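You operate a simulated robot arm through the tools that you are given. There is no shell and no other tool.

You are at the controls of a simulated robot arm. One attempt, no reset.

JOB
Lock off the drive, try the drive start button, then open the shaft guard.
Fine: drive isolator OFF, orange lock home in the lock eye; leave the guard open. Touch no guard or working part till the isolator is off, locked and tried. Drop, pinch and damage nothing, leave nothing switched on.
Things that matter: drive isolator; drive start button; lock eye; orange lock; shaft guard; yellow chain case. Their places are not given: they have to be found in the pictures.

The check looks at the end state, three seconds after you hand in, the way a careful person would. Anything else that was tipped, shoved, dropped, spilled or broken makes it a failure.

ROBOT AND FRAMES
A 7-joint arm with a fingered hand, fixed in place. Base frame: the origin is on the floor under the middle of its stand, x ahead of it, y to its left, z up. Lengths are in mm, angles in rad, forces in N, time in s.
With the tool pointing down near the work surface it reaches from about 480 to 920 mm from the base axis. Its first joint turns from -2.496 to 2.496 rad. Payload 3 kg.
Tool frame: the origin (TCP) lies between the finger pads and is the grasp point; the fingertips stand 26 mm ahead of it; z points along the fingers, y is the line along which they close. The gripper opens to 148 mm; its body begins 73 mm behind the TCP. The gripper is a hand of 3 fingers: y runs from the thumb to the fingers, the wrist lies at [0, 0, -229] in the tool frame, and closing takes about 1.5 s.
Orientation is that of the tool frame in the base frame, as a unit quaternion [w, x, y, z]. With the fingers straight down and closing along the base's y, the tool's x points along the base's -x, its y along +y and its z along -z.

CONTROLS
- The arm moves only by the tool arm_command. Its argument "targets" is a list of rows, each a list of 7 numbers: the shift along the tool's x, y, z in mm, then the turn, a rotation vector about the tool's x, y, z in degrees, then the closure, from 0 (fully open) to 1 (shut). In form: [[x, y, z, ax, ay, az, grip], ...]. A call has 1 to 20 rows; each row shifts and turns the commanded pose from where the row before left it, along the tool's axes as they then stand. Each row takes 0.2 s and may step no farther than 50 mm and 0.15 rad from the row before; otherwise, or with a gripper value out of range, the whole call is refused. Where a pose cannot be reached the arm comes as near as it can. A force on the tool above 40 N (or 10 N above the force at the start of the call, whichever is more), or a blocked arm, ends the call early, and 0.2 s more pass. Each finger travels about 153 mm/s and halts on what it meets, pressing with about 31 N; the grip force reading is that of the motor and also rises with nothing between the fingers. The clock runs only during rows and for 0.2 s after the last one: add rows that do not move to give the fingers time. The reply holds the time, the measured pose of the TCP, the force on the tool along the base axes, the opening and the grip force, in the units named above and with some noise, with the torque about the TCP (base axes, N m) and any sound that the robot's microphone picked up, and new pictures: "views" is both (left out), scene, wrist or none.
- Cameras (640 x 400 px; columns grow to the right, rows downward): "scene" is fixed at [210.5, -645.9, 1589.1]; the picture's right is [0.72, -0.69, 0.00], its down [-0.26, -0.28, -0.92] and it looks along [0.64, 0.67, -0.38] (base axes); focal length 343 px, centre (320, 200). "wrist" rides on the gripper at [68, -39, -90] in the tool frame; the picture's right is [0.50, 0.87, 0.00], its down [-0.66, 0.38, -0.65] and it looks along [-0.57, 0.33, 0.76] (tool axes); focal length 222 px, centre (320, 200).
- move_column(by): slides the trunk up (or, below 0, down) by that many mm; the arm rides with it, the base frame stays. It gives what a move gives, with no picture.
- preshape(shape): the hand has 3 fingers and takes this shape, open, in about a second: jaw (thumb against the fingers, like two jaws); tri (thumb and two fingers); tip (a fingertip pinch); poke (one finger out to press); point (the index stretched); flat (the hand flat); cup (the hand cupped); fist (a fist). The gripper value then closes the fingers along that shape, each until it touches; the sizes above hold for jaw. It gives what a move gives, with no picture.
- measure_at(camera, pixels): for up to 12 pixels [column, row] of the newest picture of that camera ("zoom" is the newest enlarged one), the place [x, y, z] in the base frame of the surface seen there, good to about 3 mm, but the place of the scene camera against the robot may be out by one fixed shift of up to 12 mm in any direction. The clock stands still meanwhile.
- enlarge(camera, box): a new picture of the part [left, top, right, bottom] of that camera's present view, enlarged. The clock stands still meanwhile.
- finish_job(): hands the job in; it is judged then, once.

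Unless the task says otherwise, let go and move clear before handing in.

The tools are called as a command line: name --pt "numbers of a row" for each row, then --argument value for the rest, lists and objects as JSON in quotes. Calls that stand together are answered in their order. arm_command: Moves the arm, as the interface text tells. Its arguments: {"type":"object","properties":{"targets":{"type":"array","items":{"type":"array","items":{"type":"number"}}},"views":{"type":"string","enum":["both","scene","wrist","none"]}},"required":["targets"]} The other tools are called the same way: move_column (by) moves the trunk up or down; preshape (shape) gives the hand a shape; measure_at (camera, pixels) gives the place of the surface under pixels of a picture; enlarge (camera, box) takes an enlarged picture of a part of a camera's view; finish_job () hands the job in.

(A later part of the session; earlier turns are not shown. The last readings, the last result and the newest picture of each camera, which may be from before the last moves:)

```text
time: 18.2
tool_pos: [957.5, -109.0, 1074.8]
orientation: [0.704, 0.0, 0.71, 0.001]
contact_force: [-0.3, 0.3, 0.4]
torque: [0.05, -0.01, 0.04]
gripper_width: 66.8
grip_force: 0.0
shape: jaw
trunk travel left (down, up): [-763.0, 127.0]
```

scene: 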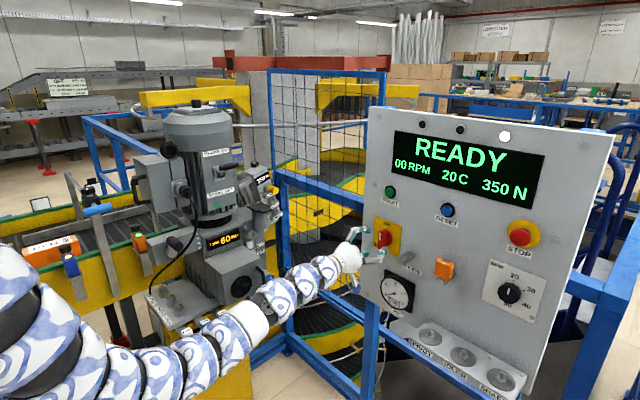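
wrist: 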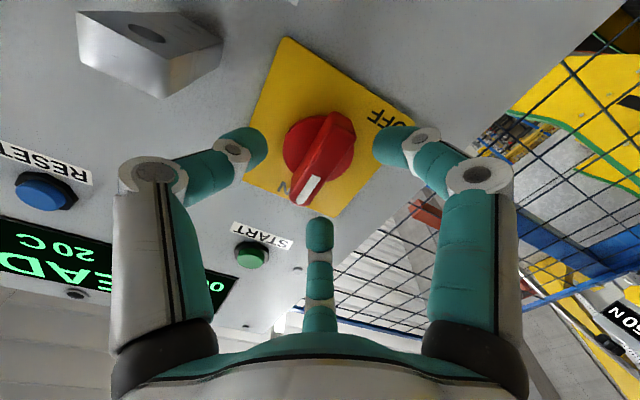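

Still centred, no force. Two more careful steps to x≈970.

arm_command --pt "0 0 4 0 0 0 0.55" --pt "0 0 3 0 0 0 0.55" --pt "0 0 0 0 0 0 0.55" --views "both"

enlarge --camera "scene" --box '[340, 200, 430, 290]'

```text
time: 19.0
tool_pos: [965.5, -107.4, 1074.8]
orientation: [0.703, 0.0, 0.712, 0.001]
contact_force: [0.1, 0.3, 0.8]
torque: [0.02, 0.0, -0.01]
gripper_width: 66.7
grip_force: 0.1
shape: jaw
trunk travel left (down, up): [-763.0, 127.0]
```

scene: 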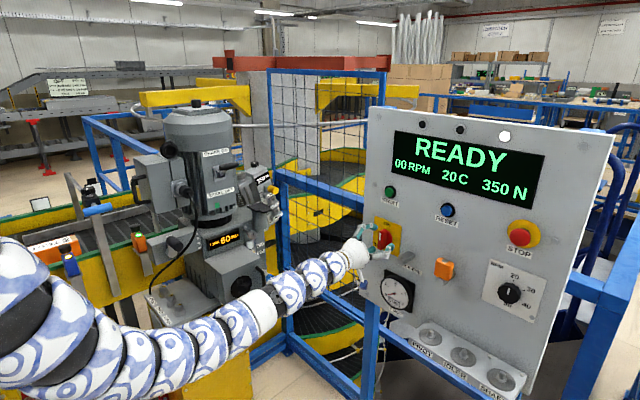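
wrist: 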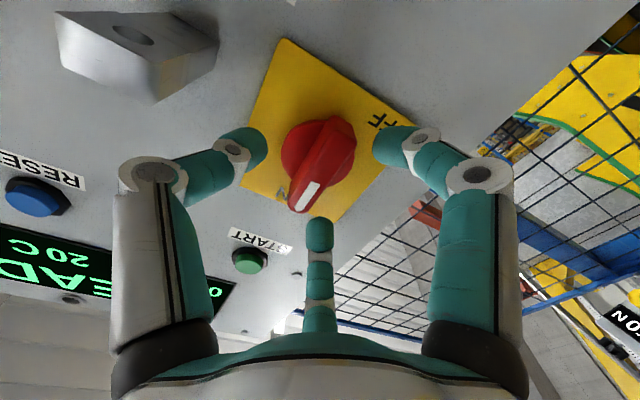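

```text
4.44 times, centred on (385, 245) of scene
```

zoom: 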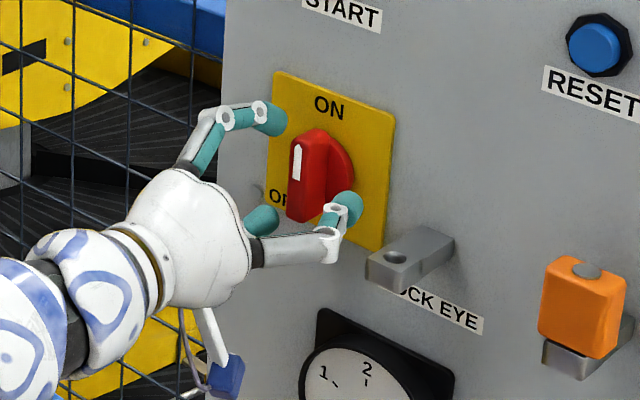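

The hand is correctly placed, but y starts to drift as the arm extends — it is nearly stretched out with the shoulder high. I'll back off, raise the hand 250 mm, and lower the trunk 250 mm so the arm works less stretched.

arm_command --pt "0 0 -20 0 0 0 0.55" --pt "0 0 -30 0 0 0 0.55" --pt "0 0 -40 0 0 0 0.55" --pt "0 0 -40 0 0 0 0.55" --pt "-45 0 0 0 0 0 0.55" --pt "-45 0 0 0 0 0 0.55" --pt "-45 0 0 0 0 0 0.55" --pt "-45 0 0 0 0 0 0.55" --pt "-45 0 0 0 0 0 0.55" --pt "0 0 0 0 0 0 0.55" --views "none"

move_column --by -225

arm_command --pt "0 0 0 0 0 0 0.55" --views "both"

```text
time: 21.2
tool_pos: [838.6, -111.2, 1300.1]
orientation: [0.702, -0.001, 0.712, 0.002]
contact_force: [0.5, -0.3, 0.0]
torque: [0.04, 0.0, -0.01]
gripper_width: 66.9
grip_force: 0.0
shape: jaw
trunk travel left (down, up): [-763.0, 127.0]
```

```text
time: 23.6
tool_pos: [839.7, -110.2, 1075.4]
orientation: [0.702, 0.0, 0.712, 0.001]
contact_force: [-0.5, 0.4, -0.1]
torque: [0.0, 0.0, 0.03]
gripper_width: 66.6
grip_force: 0.1
shape: jaw
trunk travel left (down, up): [-538.0, 352.0]
```

```text
time: 24.0
tool_pos: [837.7, -110.7, 1073.2]
orientation: [0.702, -0.001, 0.712, 0.002]
contact_force: [-1.1, -0.9, -0.2]
torque: [-0.03, 0.0, 0.01]
gripper_width: 66.9
grip_force: 0.0
shape: jaw
trunk travel left (down, up): [-538.0, 352.0]
```

scene: 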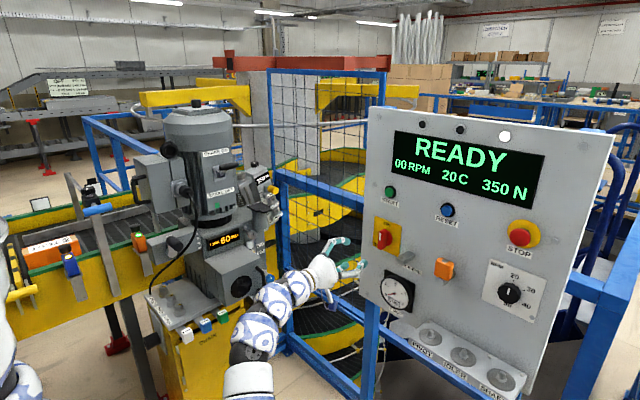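
wrist: 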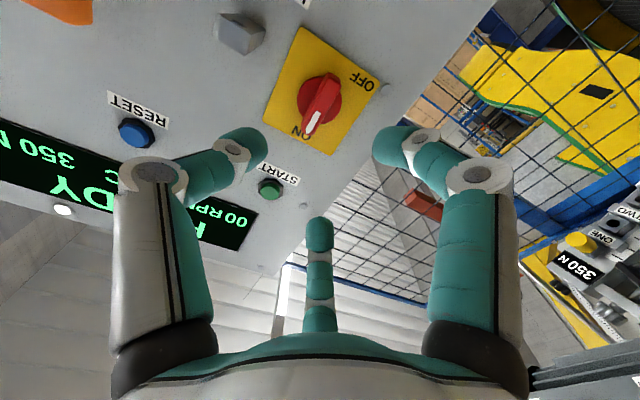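

The arm is now bent with the elbow low, a better posture. I'll re-approach the handle at y≈-110, z≈1075, correcting the small pitch error.

arm_command --pt "-1 0 25 0 -0.8 0 0.55" --pt "-1 0 25 0 0 0 0.55" --pt "0 0 25 0 0 0 0.55" --pt "0 0 20 0 0 0 0.55" --pt "0 0 15 0 0 0 0.55" --pt "0 0 0 0 0 0 0.55" --views "none"

arm_command --pt "0 0 7 0 0 0 0.55" --pt "0 0 7 0 0 0 0.55" --pt "0 0 7 0 0 0 0.55" --pt "0 0 0 0 0 0 0.55" --views "both"

enlarge --camera "scene" --box '[340, 200, 430, 290]'

```text
time: 25.4
tool_pos: [949.8, -110.9, 1076.1]
orientation: [0.709, 0.0, 0.706, 0.002]
contact_force: [-0.5, 0.0, 0.7]
torque: [0.01, -0.03, 0.01]
gripper_width: 66.8
grip_force: 0.1
shape: jaw
trunk travel left (down, up): [-538.0, 352.0]
```

```text
time: 26.4
tool_pos: [968.0, -110.5, 1077.8]
orientation: [0.708, 0.0, 0.706, 0.001]
contact_force: [0.9, -0.7, 0.4]
torque: [-0.02, -0.03, -0.02]
gripper_width: 66.8
grip_force: 0.0
shape: jaw
trunk travel left (down, up): [-538.0, 352.0]
```

scene: 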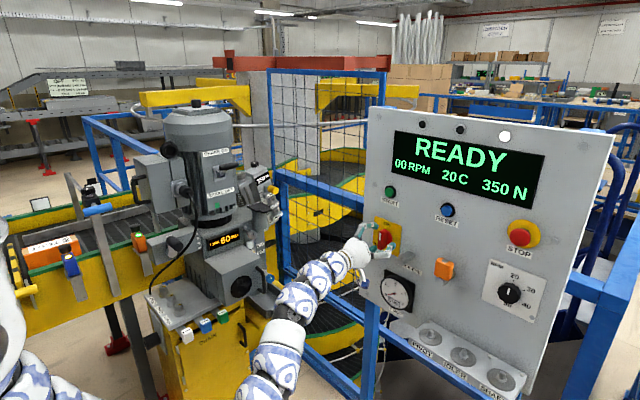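
wrist: 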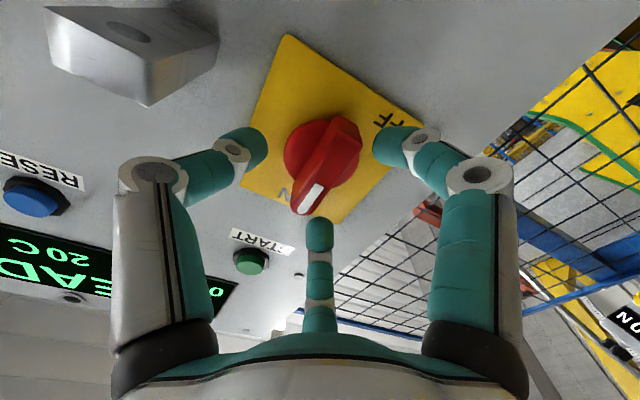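

```text
4.44 times, centred on (385, 245) of scene
```

zoom: 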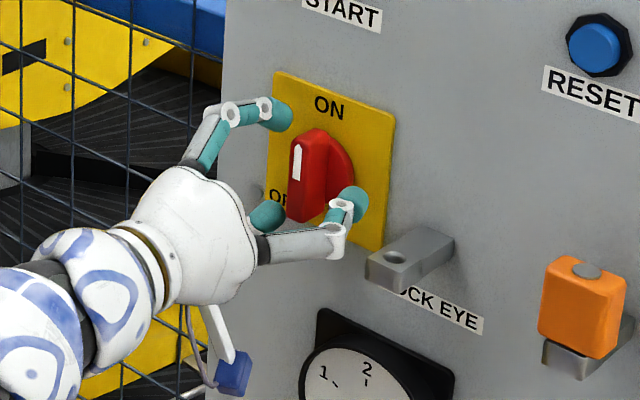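

Tracking is good now at (968,-110.5,1078). I'll go 6 mm deeper, then close the hand gently on the handle.

arm_command --pt "2 0 3 0 0 0 0.55" --pt "0 0 3 0 0 0 0.6" --pt "0 0 0 0 0 0 0.65" --pt "0 0 0 0 0 0 0.7" --pt "0 0 0 0 0 0 0.75" --pt "0 0 0 0 0 0 0.8" --pt "0 0 0 0 0 0 0.8" --views "both"

enlarge --camera "scene" --box '[340, 200, 430, 290]'

```text
time: 28.0
tool_pos: [974.5, -110.4, 1073.5]
orientation: [0.708, -0.001, 0.706, 0.002]
contact_force: [0.1, 5.3, -0.2]
torque: [0.01, 0.01, 0.08]
gripper_width: 31.4
grip_force: 0.1
shape: jaw
trunk travel left (down, up): [-538.0, 352.0]
```

scene: 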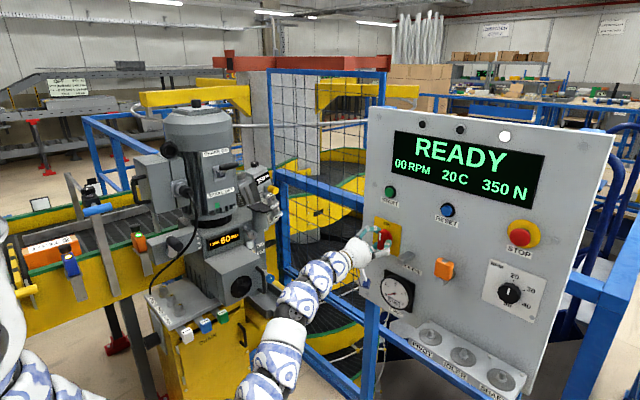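
wrist: 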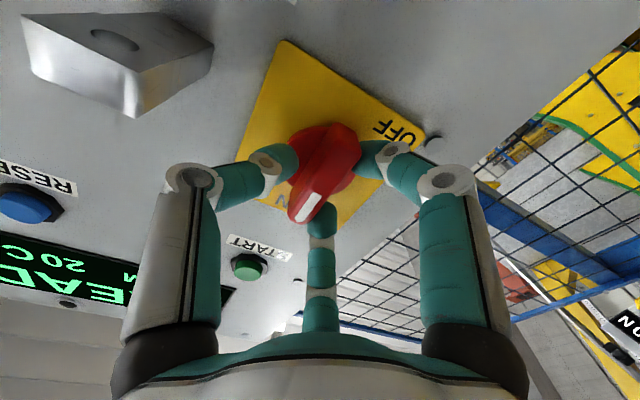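

```text
4.44 times, centred on (385, 245) of scene
```

zoom: 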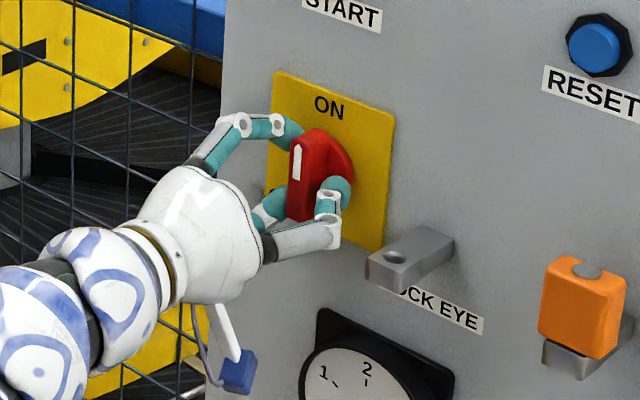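

The fingers are now on both sides of the handle (width 31, 5 N). I'll turn counter-clockwise (negative about tool z) in a first stage of about 33° and look.

arm_command --pt "0 0 0 0 0 0 0.84" --pt "0 0 0 0 0 -6 0.84" --pt "0 0 0 0 0 -7 0.84" --pt "0 0 0 0 0 -7 0.84" --pt "0 0 0 0 0 -7 0.84" --pt "0 0 0 0 0 -6 0.84" --views "both"

enlarge --camera "scene" --box '[340, 200, 430, 290]'

```text
time: 29.4
tool_pos: [975.0, -111.1, 1073.7]
orientation: [0.679, -0.202, 0.677, -0.2]
contact_force: [-1.1, 5.0, -3.9]
torque: [0.01, 0.1, 0.07]
gripper_width: 25.0
grip_force: 0.1
shape: jaw
trunk travel left (down, up): [-538.0, 352.0]
```

scene: 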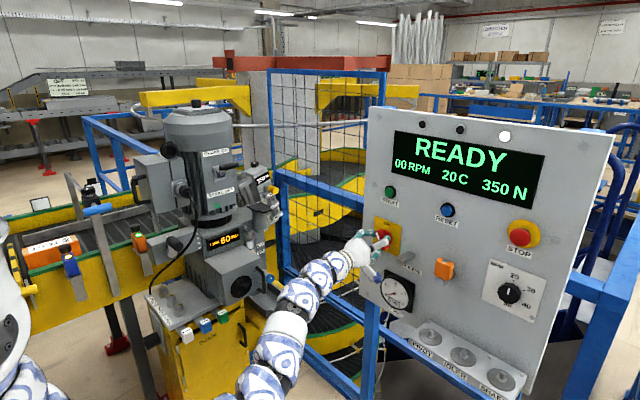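
wrist: 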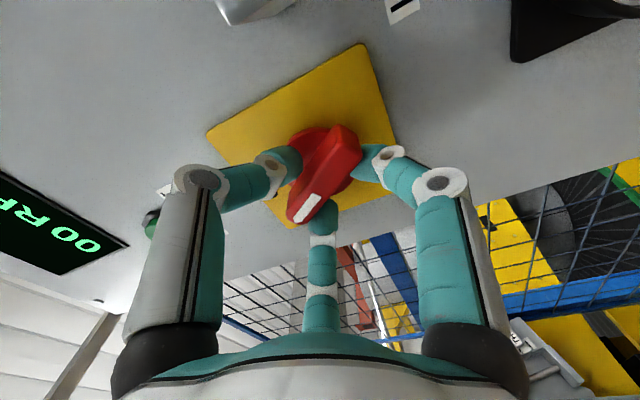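

```text
4.44 times, centred on (385, 245) of scene
```

zoom: 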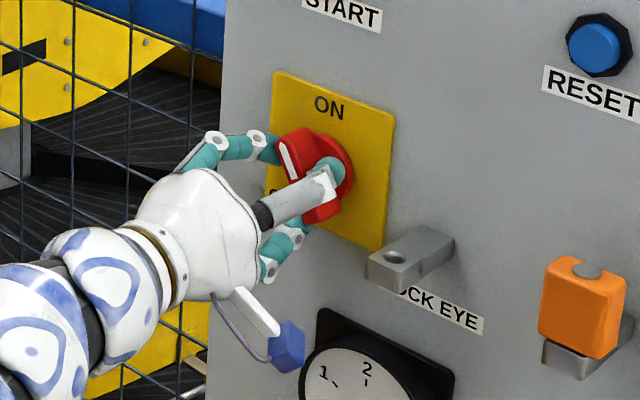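

The handle is turning with the hand (white mark now tilted left in the zoom at (288,160)) with little force. I'll continue to about 90°.

arm_command --pt "0 0 0 0 0 -7 0.84" --pt "0 0 0 0 0 -7 0.84" --pt "0 0 0 0 0 -7 0.84" --pt "0 0 0 0 0 -7 0.84" --pt "0 0 0 0 0 -7 0.84" --pt "0 0 0 0 0 -7 0.84" --pt "0 0 0 0 0 -7 0.84" --pt "0 0 0 0 0 -7 0.84" --views "both"

enlarge --camera "scene" --box '[340, 200, 430, 290]'

```text
time: 31.2
tool_pos: [975.1, -110.1, 1074.2]
orientation: [0.505, -0.496, 0.503, -0.495]
contact_force: [-0.3, -0.7, -4.8]
torque: [0.0, 0.1, 0.01]
gripper_width: 24.9
grip_force: 0.0
shape: jaw
trunk travel left (down, up): [-538.0, 352.0]
```

scene: 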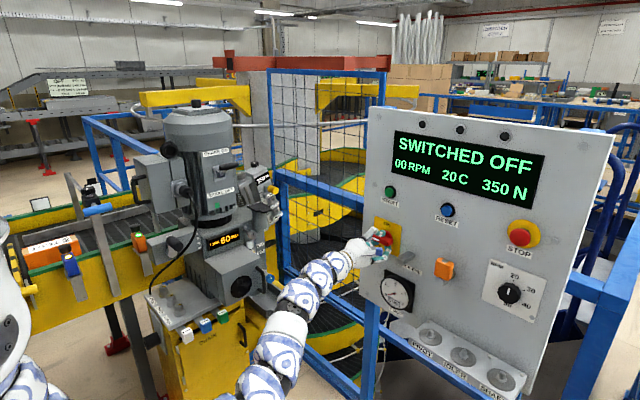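
wrist: 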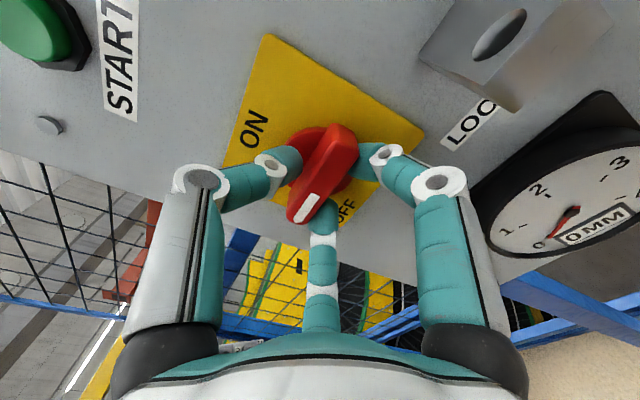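

```text
4.44 times, centred on (385, 245) of scene
```

zoom: 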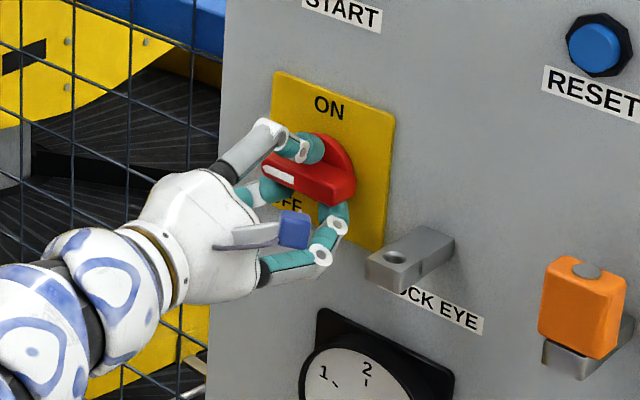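

The display now reads SWITCHED OFF and the white mark points left with the handle level. I'll nudge a few degrees more to make sure it is fully at its stop.

arm_command --pt "0 0 0 0 0 -2 0.84" --pt "0 0 0 0 0 -2 0.84" --pt "0 0 0 0 0 0 0.84" --views "scene"

enlarge --camera "scene" --box '[340, 200, 430, 290]'

```text
time: 32.0
tool_pos: [974.7, -110.7, 1073.0]
orientation: [-0.488, 0.512, -0.487, 0.512]
contact_force: [-0.7, 0.5, -3.9]
torque: [0.06, 0.09, -0.01]
gripper_width: 24.7
grip_force: 0.0
shape: jaw
trunk travel left (down, up): [-538.0, 352.0]
```

scene: 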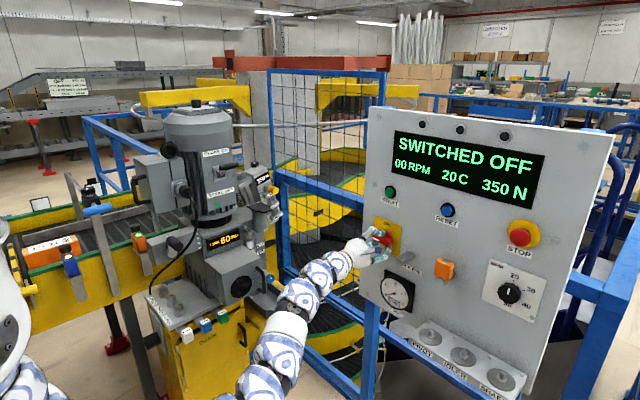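

```text
4.44 times, centred on (385, 245) of scene
```

zoom: 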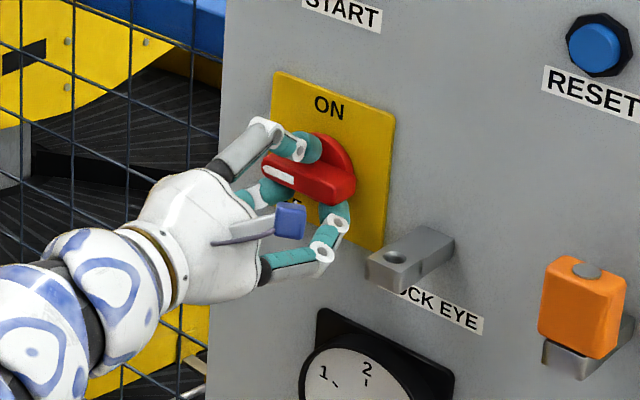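

Torque is still tiny; I'll probe another 6° to find the stop.

arm_command --pt "0 0 0 0 0 -3 0.84" --pt "0 0 0 0 0 -3 0.84" --pt "0 0 0 0 0 0 0.84" --views "both"

enlarge --camera "scene" --box '[340, 200, 430, 290]'

```text
time: 32.8
tool_pos: [975.8, -111.9, 1074.1]
orientation: [-0.461, 0.537, -0.459, 0.537]
contact_force: [-0.6, -0.5, -6.1]
torque: [0.05, 0.14, -0.02]
gripper_width: 24.9
grip_force: 0.0
shape: jaw
trunk travel left (down, up): [-538.0, 352.0]
```

scene: 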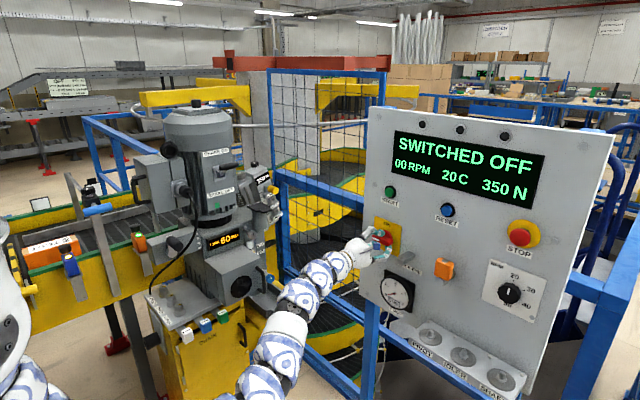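
wrist: 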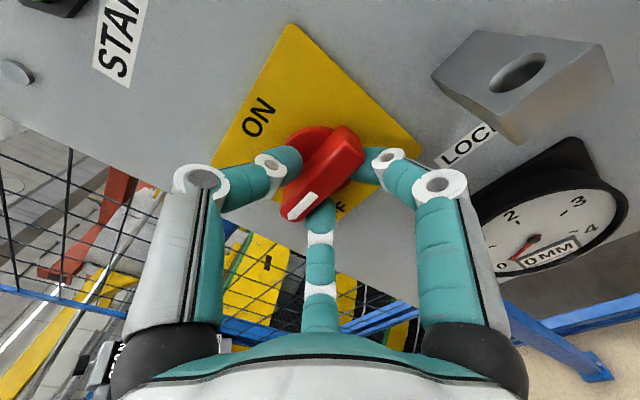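

```text
4.44 times, centred on (385, 245) of scene
```

zoom: 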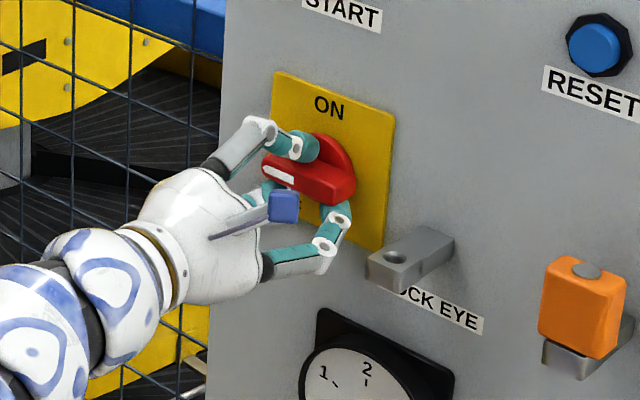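

The handle did not turn further (mark still level while the hand slipped round it), so it is at its OFF stop. I'll open the fingers and back straight away.

arm_command --pt "0 0 0 0 0 2 0.7" --pt "0 0 0 0 0 2 0.55" --pt "0 0 0 0 0 0 0.5" --pt "0 0 0 0 0 0 0.5" --pt "0 0 -20 0 0 0 0.5" --pt "0 0 -25 0 0 0 0.5" --pt "0 0 -30 0 0 0 0.5" --pt "0 0 0 0 0 0 0.5" --views "both"

enlarge --camera "scene" --box '[340, 200, 430, 290]'

```text
time: 34.6
tool_pos: [899.4, -110.8, 1075.3]
orientation: [-0.479, 0.521, -0.477, 0.521]
contact_force: [0.1, 0.1, -0.3]
torque: [-0.01, 0.03, -0.01]
gripper_width: 73.6
grip_force: 0.1
shape: jaw
trunk travel left (down, up): [-538.0, 352.0]
```

scene: 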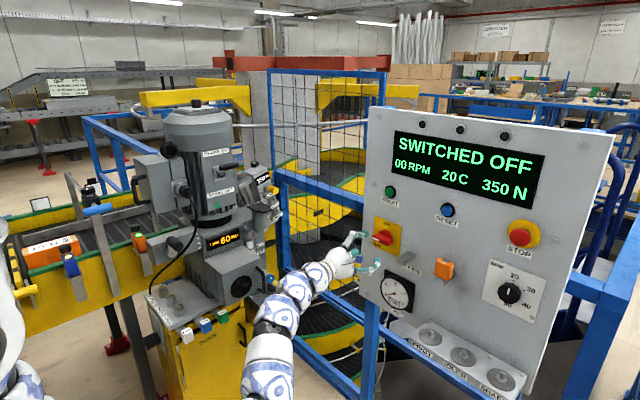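
wrist: 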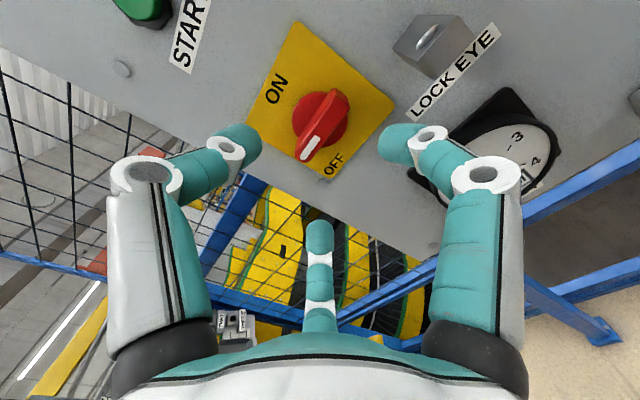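

```text
4.44 times, centred on (385, 245) of scene
```

zoom: 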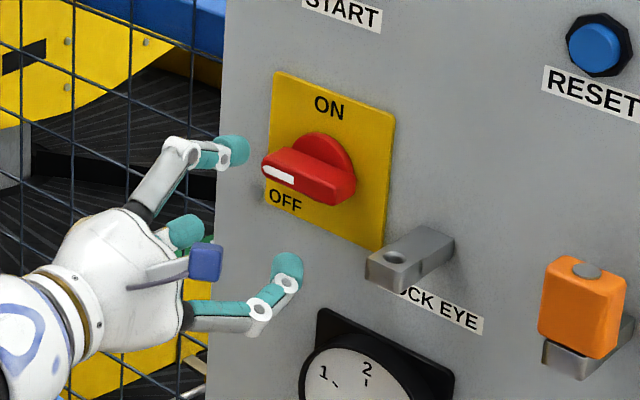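

The isolator rests at OFF. I'll square the hand (thumb up) and slide across to face the orange lock at y≈-325, staying at x≈900.

arm_command --pt "0 0 0 0 0 5 0.4" --pt "43 -2 0 0 0 0 0.4" --pt "43 -2 0 0 0 0 0.4" --pt "43 -2 0 0 0 0 0.4" --pt "43 -2 0 0 0 0 0.4" --pt "42 0 0 0 0 0 0.4" --pt "0 0 0 0 0 0 0.4" --views "both"

enlarge --camera "wrist" --box '[220, 20, 420, 220]'

enlarge --camera "scene" --box '[380, 220, 470, 310]'

```text
time: 36.2
tool_pos: [898.9, -326.1, 1081.5]
orientation: [0.501, -0.5, 0.5, -0.5]
contact_force: [0.2, -0.1, 0.3]
torque: [0.0, 0.01, 0.01]
gripper_width: 88.1
grip_force: 0.1
shape: jaw
trunk travel left (down, up): [-538.0, 352.0]
```

scene: 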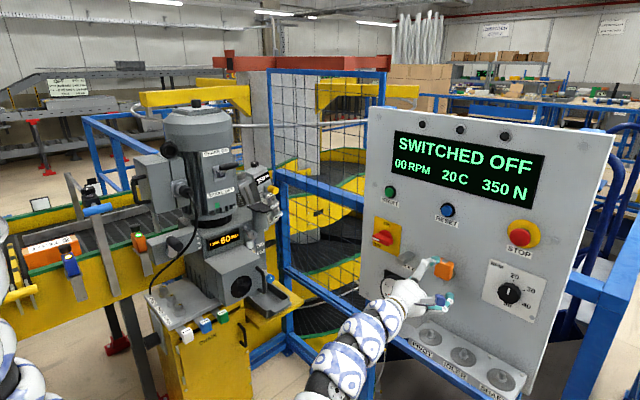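
wrist: 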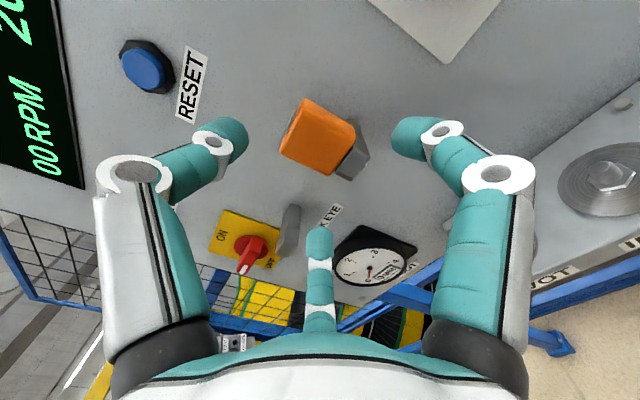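

```text
2.00 times, centred on (320, 120) of wrist
```

zoom: 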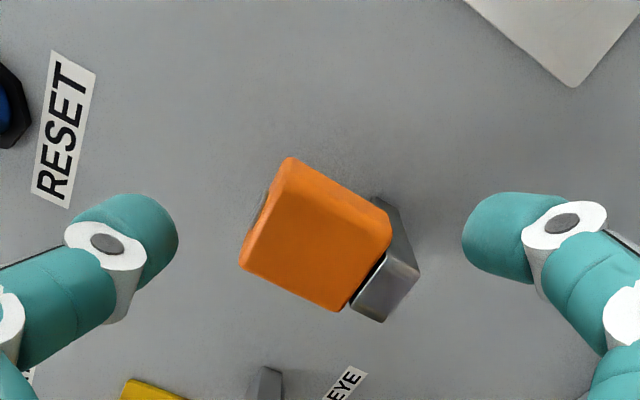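

```text
4.44 times, centred on (425, 265) of scene
```

zoom: 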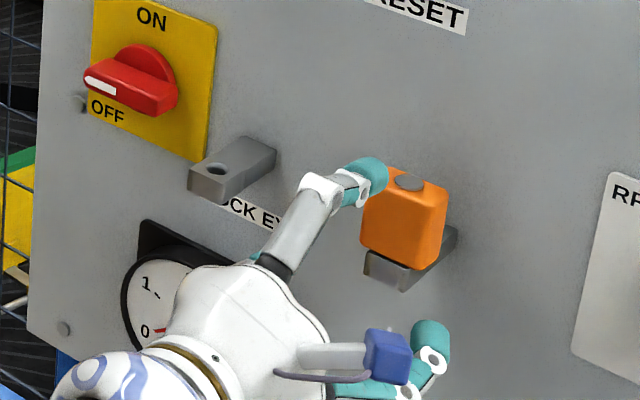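

The lock's front face is clear in the wrist view at about (317,138). I'll measure its corners and the bar under it, as well as the lock eye.

measure_at --camera "wrist" --pixels '[[305, 102], [351, 135], [327, 171], [284, 151], [317, 138], [292, 124], [353, 165], [358, 150], [345, 176], [367, 157], [330, 120], [300, 140]]'

measure_at --camera "wrist" --pixels '[[288, 225], [293, 208], [297, 230], [280, 240], [245, 245], [220, 230], [148, 70], [300, 205], [286, 248], [353, 120], [430, 200], [260, 100]]'

enlarge --camera "wrist" --box '[230, 180, 350, 280]'

```text
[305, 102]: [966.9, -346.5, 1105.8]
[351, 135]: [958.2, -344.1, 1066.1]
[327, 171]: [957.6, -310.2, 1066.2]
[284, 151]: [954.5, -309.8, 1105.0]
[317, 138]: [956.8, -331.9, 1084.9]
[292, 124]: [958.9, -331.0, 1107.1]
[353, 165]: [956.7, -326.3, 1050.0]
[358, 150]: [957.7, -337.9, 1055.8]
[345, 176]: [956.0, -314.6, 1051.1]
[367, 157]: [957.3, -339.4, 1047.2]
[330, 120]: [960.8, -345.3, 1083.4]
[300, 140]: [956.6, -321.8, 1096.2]
```

```text
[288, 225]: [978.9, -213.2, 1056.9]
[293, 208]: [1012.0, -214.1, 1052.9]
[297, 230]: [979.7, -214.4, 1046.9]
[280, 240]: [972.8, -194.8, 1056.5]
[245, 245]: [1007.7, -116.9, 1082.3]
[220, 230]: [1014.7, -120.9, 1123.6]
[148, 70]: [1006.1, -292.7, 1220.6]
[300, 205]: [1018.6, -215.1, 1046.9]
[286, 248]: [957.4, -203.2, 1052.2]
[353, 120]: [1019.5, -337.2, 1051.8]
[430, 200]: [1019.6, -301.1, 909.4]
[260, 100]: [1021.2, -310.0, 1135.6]
```

```text
4.00 times, centred on (290, 230) of wrist
```

zoom: 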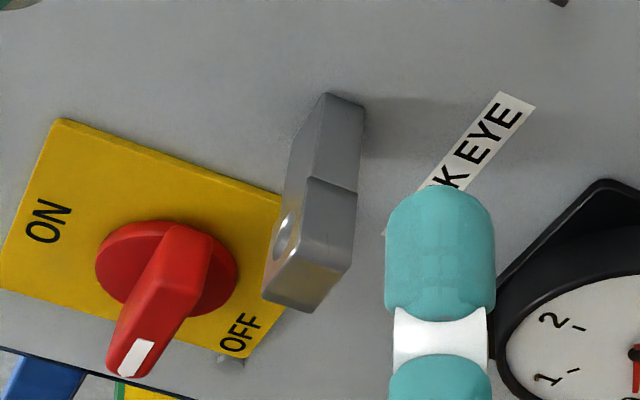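

measure_at --camera "zoom" --pixels '[[268, 290], [308, 305], [345, 265], [300, 280], [283, 237], [272, 250], [292, 222], [330, 98], [310, 180], [345, 190], [275, 280], [330, 280]]'

enlarge --camera "wrist" --box '[260, 80, 390, 200]'

measure_at --camera "zoom" --pixels '[[270, 80], [395, 160], [330, 275], [205, 215], [300, 180], [390, 210], [430, 240], [345, 275], [390, 300], [420, 190], [225, 150], [400, 260]]'

```text
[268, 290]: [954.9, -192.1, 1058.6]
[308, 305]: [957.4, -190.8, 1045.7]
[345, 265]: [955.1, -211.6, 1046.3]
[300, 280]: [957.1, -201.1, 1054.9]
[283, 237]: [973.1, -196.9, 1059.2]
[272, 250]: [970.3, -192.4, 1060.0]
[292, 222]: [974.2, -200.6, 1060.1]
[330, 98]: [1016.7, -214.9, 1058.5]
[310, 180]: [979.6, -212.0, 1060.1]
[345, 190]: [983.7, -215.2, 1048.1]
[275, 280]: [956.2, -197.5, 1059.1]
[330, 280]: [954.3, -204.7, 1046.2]
```

```text
3.33 times, centred on (325, 140) of wrist
```

zoom: 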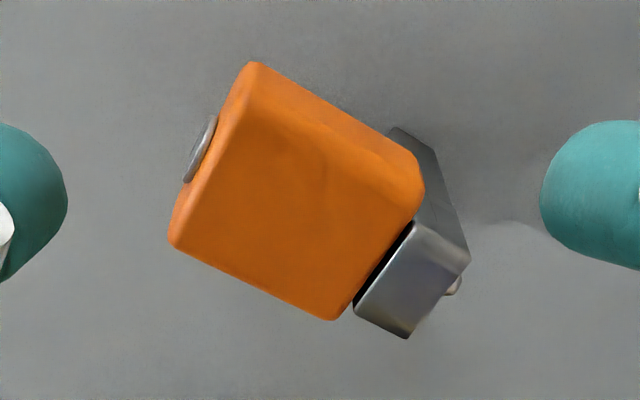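

```text
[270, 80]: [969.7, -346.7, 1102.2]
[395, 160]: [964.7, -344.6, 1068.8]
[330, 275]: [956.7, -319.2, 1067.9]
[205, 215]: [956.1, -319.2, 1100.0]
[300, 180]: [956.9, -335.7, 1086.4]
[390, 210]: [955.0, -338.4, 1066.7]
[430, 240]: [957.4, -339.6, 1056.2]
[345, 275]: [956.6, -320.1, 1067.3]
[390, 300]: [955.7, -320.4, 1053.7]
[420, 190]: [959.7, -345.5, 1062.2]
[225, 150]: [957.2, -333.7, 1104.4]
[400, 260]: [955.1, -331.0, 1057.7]
```

The lock's body is 40 mm wide centred at y≈-328, top z≈1107, front x≈957; its pin end pokes out under the bar. The eye is +124.5 mm away in y at the same height. I'll advance with fingers to either side and the thumb above.

arm_command --pt "1.4 -10.5 10 0 0 0 0.4" --pt "0 0 15 0 0 0 0.4" --pt "0 0 15 0 0 0 0.4" --pt "0 0 15 0 0 0 0.4" --pt "0 0 0 0 0 0 0.4" --views "both"

enlarge --camera "scene" --box '[380, 220, 470, 310]'

```text
time: 37.4
tool_pos: [954.9, -325.6, 1092.9]
orientation: [0.502, -0.501, 0.5, -0.498]
contact_force: [-0.3, -1.2, -0.7]
torque: [0.01, -0.01, 0.01]
gripper_width: 88.4
grip_force: 0.1
shape: jaw
trunk travel left (down, up): [-538.0, 352.0]
```

scene: 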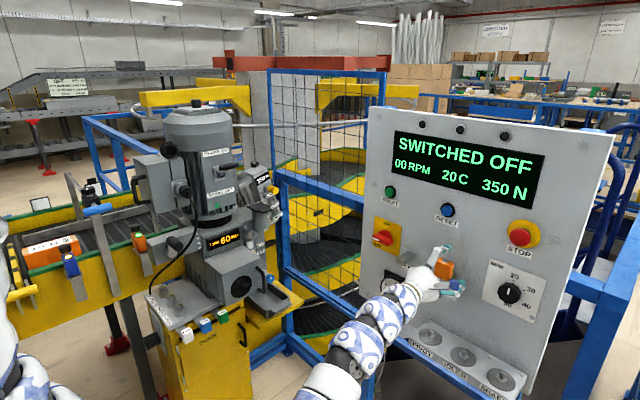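
wrist: 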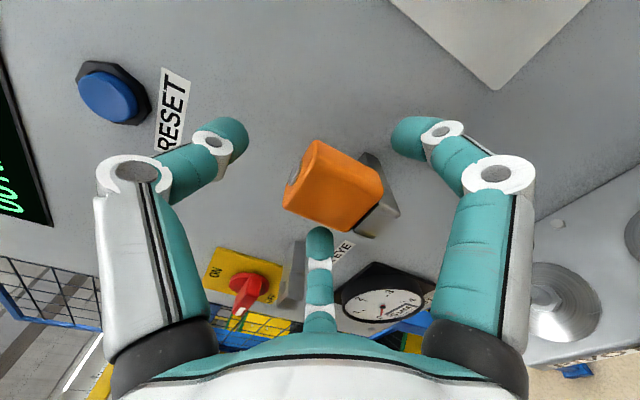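

```text
4.44 times, centred on (425, 265) of scene
```

zoom: 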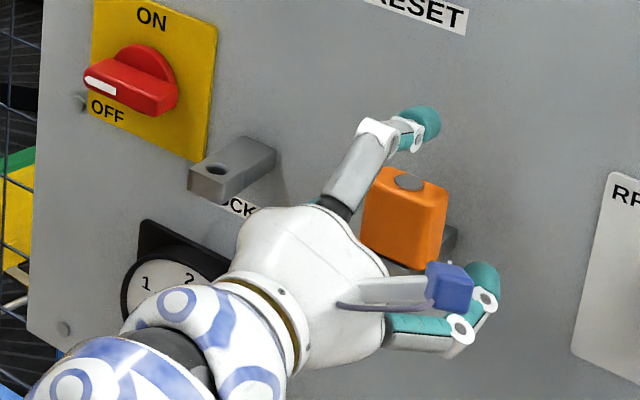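

The hand is well placed around the lock. I'll take one more close measurement for y-centring before closing.

enlarge --camera "wrist" --box '[265, 120, 415, 260]'

measure_at --camera "zoom" --pixels '[[225, 75], [100, 255], [425, 220], [300, 340], [160, 170], [270, 200], [190, 130], [130, 215], [390, 330], [460, 260], [350, 300], [250, 310]]'

```text
2.86 times, centred on (340, 190) of wrist
```

zoom: 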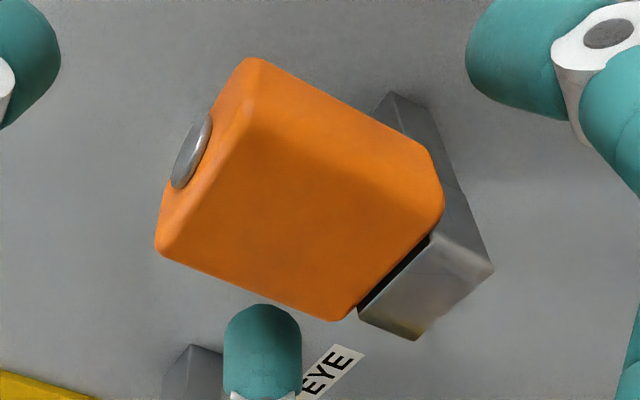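

```text
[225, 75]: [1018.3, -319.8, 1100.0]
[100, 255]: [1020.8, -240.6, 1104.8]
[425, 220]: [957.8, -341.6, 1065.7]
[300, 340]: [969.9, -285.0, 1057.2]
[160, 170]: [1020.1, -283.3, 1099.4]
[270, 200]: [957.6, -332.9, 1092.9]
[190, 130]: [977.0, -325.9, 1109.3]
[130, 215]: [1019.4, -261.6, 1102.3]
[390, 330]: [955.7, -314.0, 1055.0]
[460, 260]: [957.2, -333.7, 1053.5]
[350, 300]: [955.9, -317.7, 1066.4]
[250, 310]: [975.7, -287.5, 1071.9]
```

measure_at --camera "zoom" --pixels '[[168, 243], [175, 235], [335, 314], [325, 300], [262, 75], [255, 64], [430, 165], [440, 195], [192, 150], [180, 180], [205, 125], [300, 100]]'

```text
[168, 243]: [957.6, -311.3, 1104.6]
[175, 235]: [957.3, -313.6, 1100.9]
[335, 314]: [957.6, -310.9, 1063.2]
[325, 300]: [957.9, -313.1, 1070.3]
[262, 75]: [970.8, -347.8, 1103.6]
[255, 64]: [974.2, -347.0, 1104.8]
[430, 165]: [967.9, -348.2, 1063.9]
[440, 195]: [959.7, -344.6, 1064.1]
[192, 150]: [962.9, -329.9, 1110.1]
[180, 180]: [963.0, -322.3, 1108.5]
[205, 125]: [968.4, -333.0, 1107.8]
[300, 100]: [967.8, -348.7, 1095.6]
```

The lock centre is at y≈-328.5, so I'll shift 2.5 mm, go in to x≈968 and close until the two fingers pinch its sides.

arm_command --pt "2.5 0 4 0 0 0 0.4" --pt "0 0 5 0 0 0 0.45" --pt "0 0 4 0 0 0 0.5" --pt "0 0 0 0 0 0 0.55" --pt "0 0 0 0 0 0 0.6" --pt "0 0 0 0 0 0 0.63" --pt "0 0 0 0 0 0 0.63" --views "both"

enlarge --camera "scene" --box '[390, 220, 480, 310]'

enlarge --camera "wrist" --box '[220, 100, 440, 280]'

```text
time: 39.0
tool_pos: [969.4, -329.1, 1092.7]
orientation: [0.502, -0.5, 0.499, -0.5]
contact_force: [0.0, 0.2, 0.9]
torque: [-0.02, 0.02, -0.01]
gripper_width: 55.0
grip_force: 0.1
shape: jaw
trunk travel left (down, up): [-538.0, 352.0]
```

scene: 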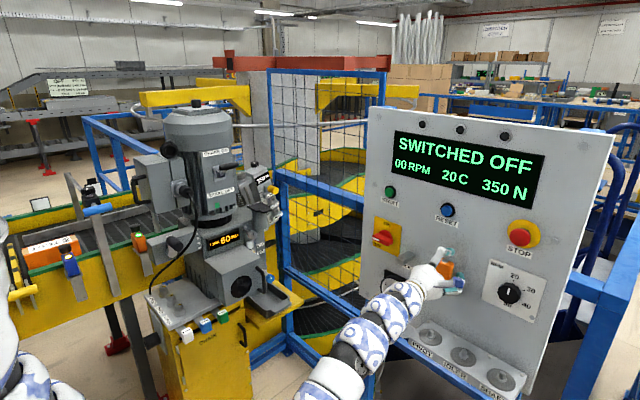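
wrist: 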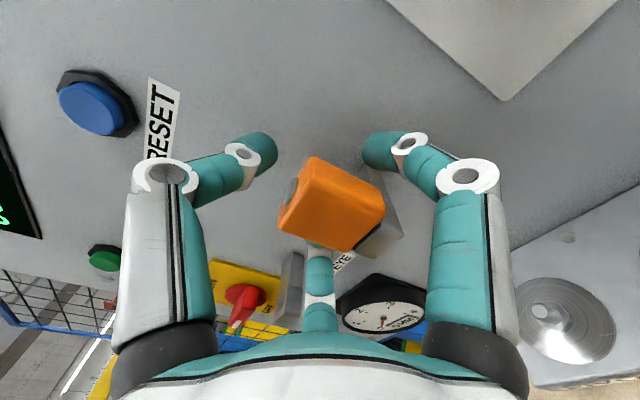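

```text
4.44 times, centred on (435, 265) of scene
```

zoom: 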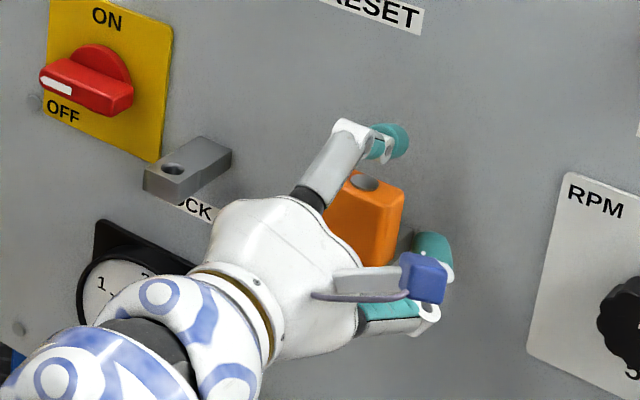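

```text
2.22 times, centred on (330, 190) of wrist
```

zoom: 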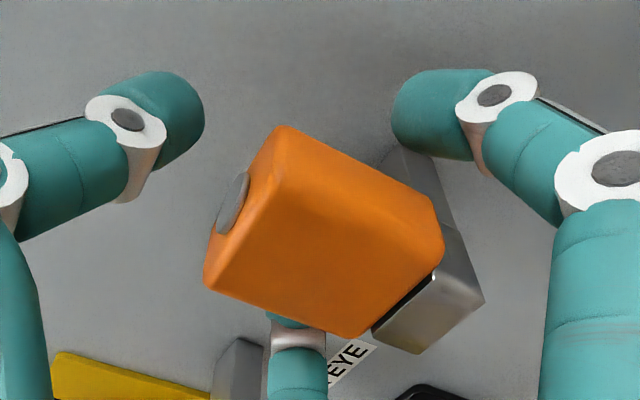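

Fingers flank the lock with no contact yet. I'll keep closing in small steps, watching forces.

arm_command --pt "0 0 0 0 0 0 0.66" --pt "0 0 0 0 0 0 0.69" --pt "0 0 0 0 0 0 0.72" --pt "0 0 0 0 0 0 0.74" --pt "0 0 0 0 0 0 0.74" --views "both"

enlarge --camera "scene" --box '[390, 220, 480, 310]'

enlarge --camera "wrist" --box '[220, 100, 440, 280]'

```text
time: 40.2
tool_pos: [968.7, -327.2, 1092.0]
orientation: [0.502, -0.5, 0.499, -0.499]
contact_force: [0.3, 1.9, -0.7]
torque: [-0.01, -0.02, -0.03]
gripper_width: 39.3
grip_force: 0.0
shape: jaw
trunk travel left (down, up): [-538.0, 352.0]
```

scene: 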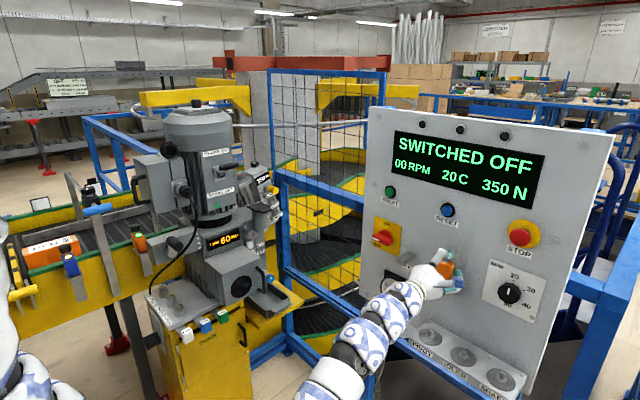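
wrist: 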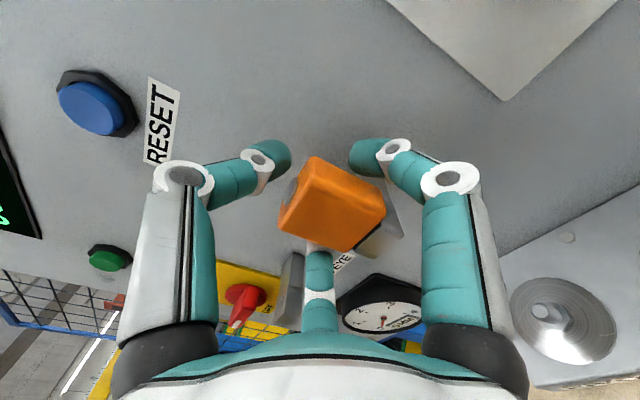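

```text
4.44 times, centred on (435, 265) of scene
```

zoom: 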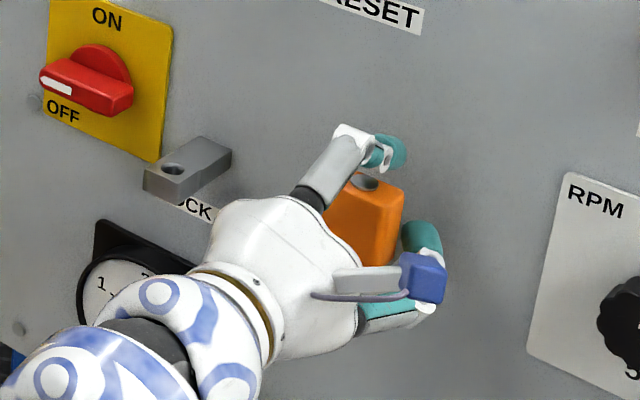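

```text
2.22 times, centred on (330, 190) of wrist
```

zoom: 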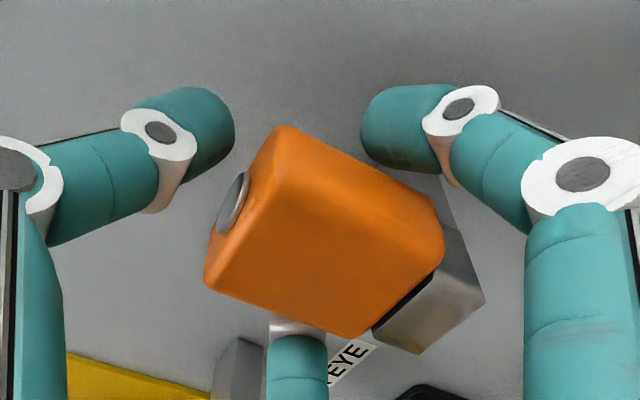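

Nearly touching (1.9 N lateral). Continuing to close gently.

arm_command --pt "0 0 0 0 0 0 0.76" --pt "0 0 0 0 0 0 0.78" --pt "0 0 0 0 0 0 0.8" --pt "0 0 0 0 0 0 0.8" --views "both"

enlarge --camera "scene" --box '[390, 220, 480, 310]'

enlarge --camera "wrist" --box '[220, 100, 440, 280]'

```text
time: 41.2
tool_pos: [968.4, -328.3, 1091.4]
orientation: [0.502, -0.5, 0.498, -0.499]
contact_force: [-0.5, 2.9, -0.7]
torque: [0.03, 0.01, 0.02]
gripper_width: 31.0
grip_force: 0.0
shape: jaw
trunk travel left (down, up): [-538.0, 352.0]
```

scene: 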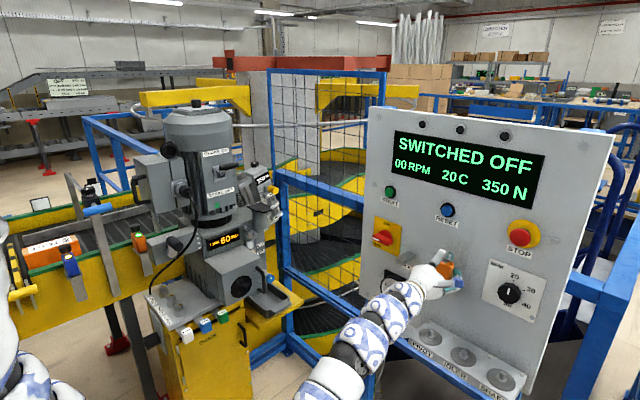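
wrist: 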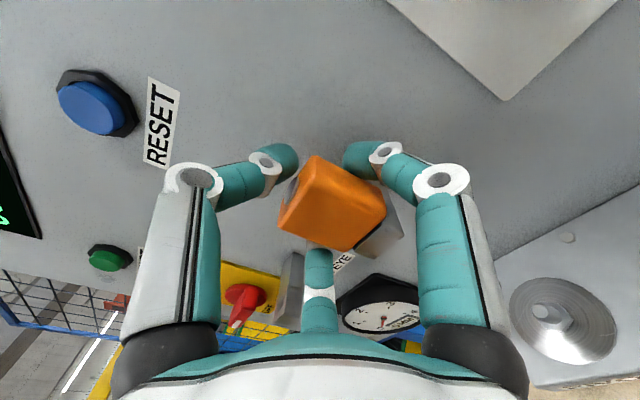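

```text
4.44 times, centred on (435, 265) of scene
```

zoom: 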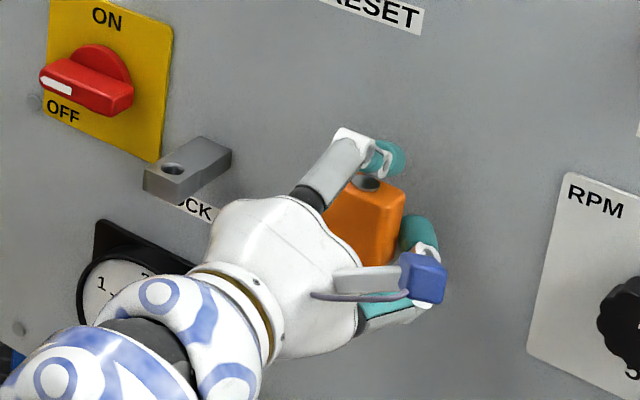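

```text
2.22 times, centred on (330, 190) of wrist
```

zoom: 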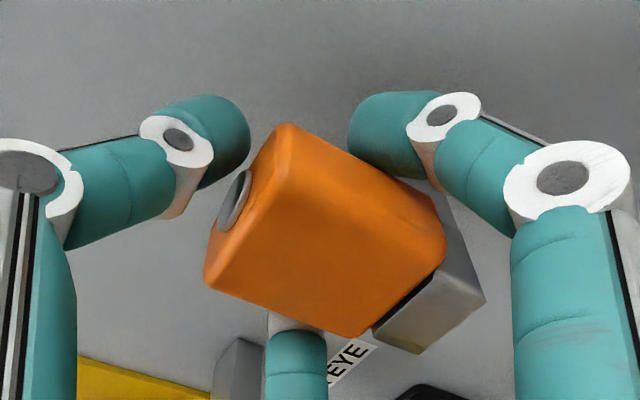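

arm_command --pt "0 0 0 0 0 0 0.82" --pt "0 0 0 0 0 0 0.84" --pt "0 0 0 0 0 0 0.86" --pt "0 0 0 0 0 0 0.86" --views "both"

enlarge --camera "scene" --box '[390, 220, 480, 310]'

enlarge --camera "wrist" --box '[220, 100, 440, 280]'

```text
time: 42.2
tool_pos: [967.6, -328.5, 1092.4]
orientation: [0.501, -0.5, 0.5, -0.499]
contact_force: [1.2, 2.9, 2.7]
torque: [0.08, -0.03, 0.02]
gripper_width: 20.6
grip_force: 0.0
shape: jaw
trunk travel left (down, up): [-538.0, 352.0]
```

scene: 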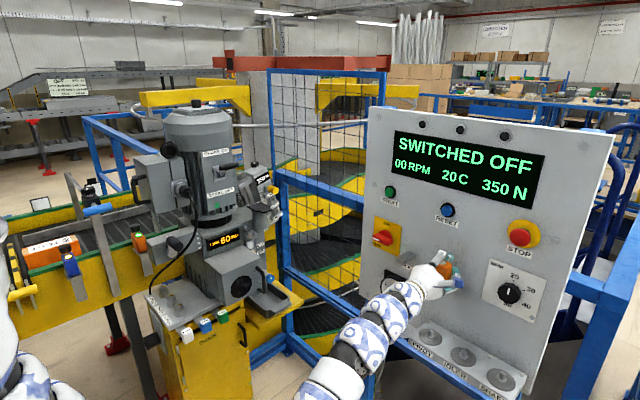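
wrist: 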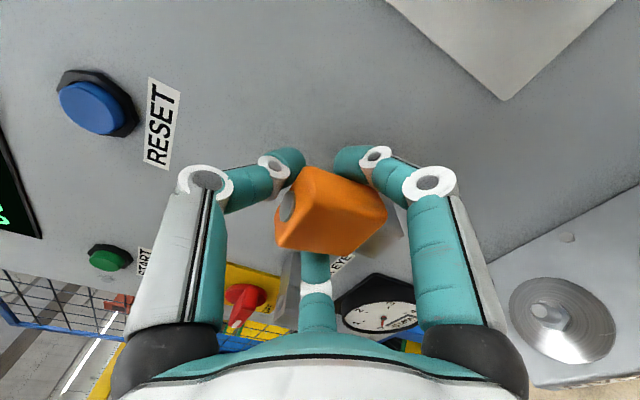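

```text
4.44 times, centred on (435, 265) of scene
```

zoom: 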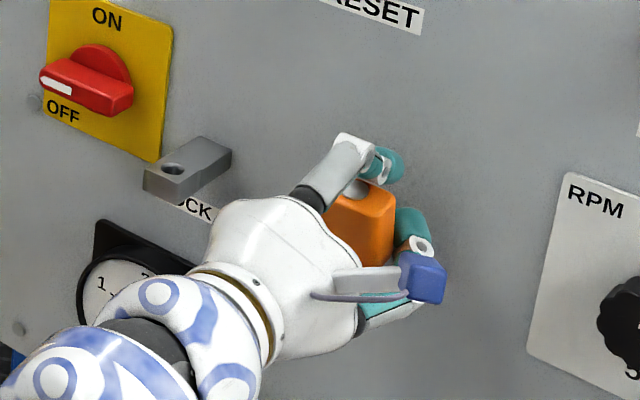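

```text
2.22 times, centred on (330, 190) of wrist
```

zoom: 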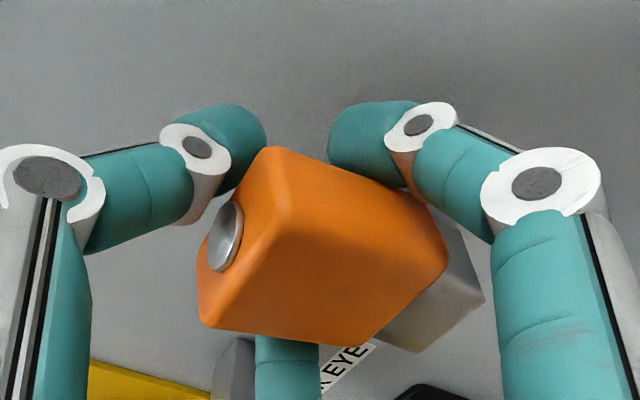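

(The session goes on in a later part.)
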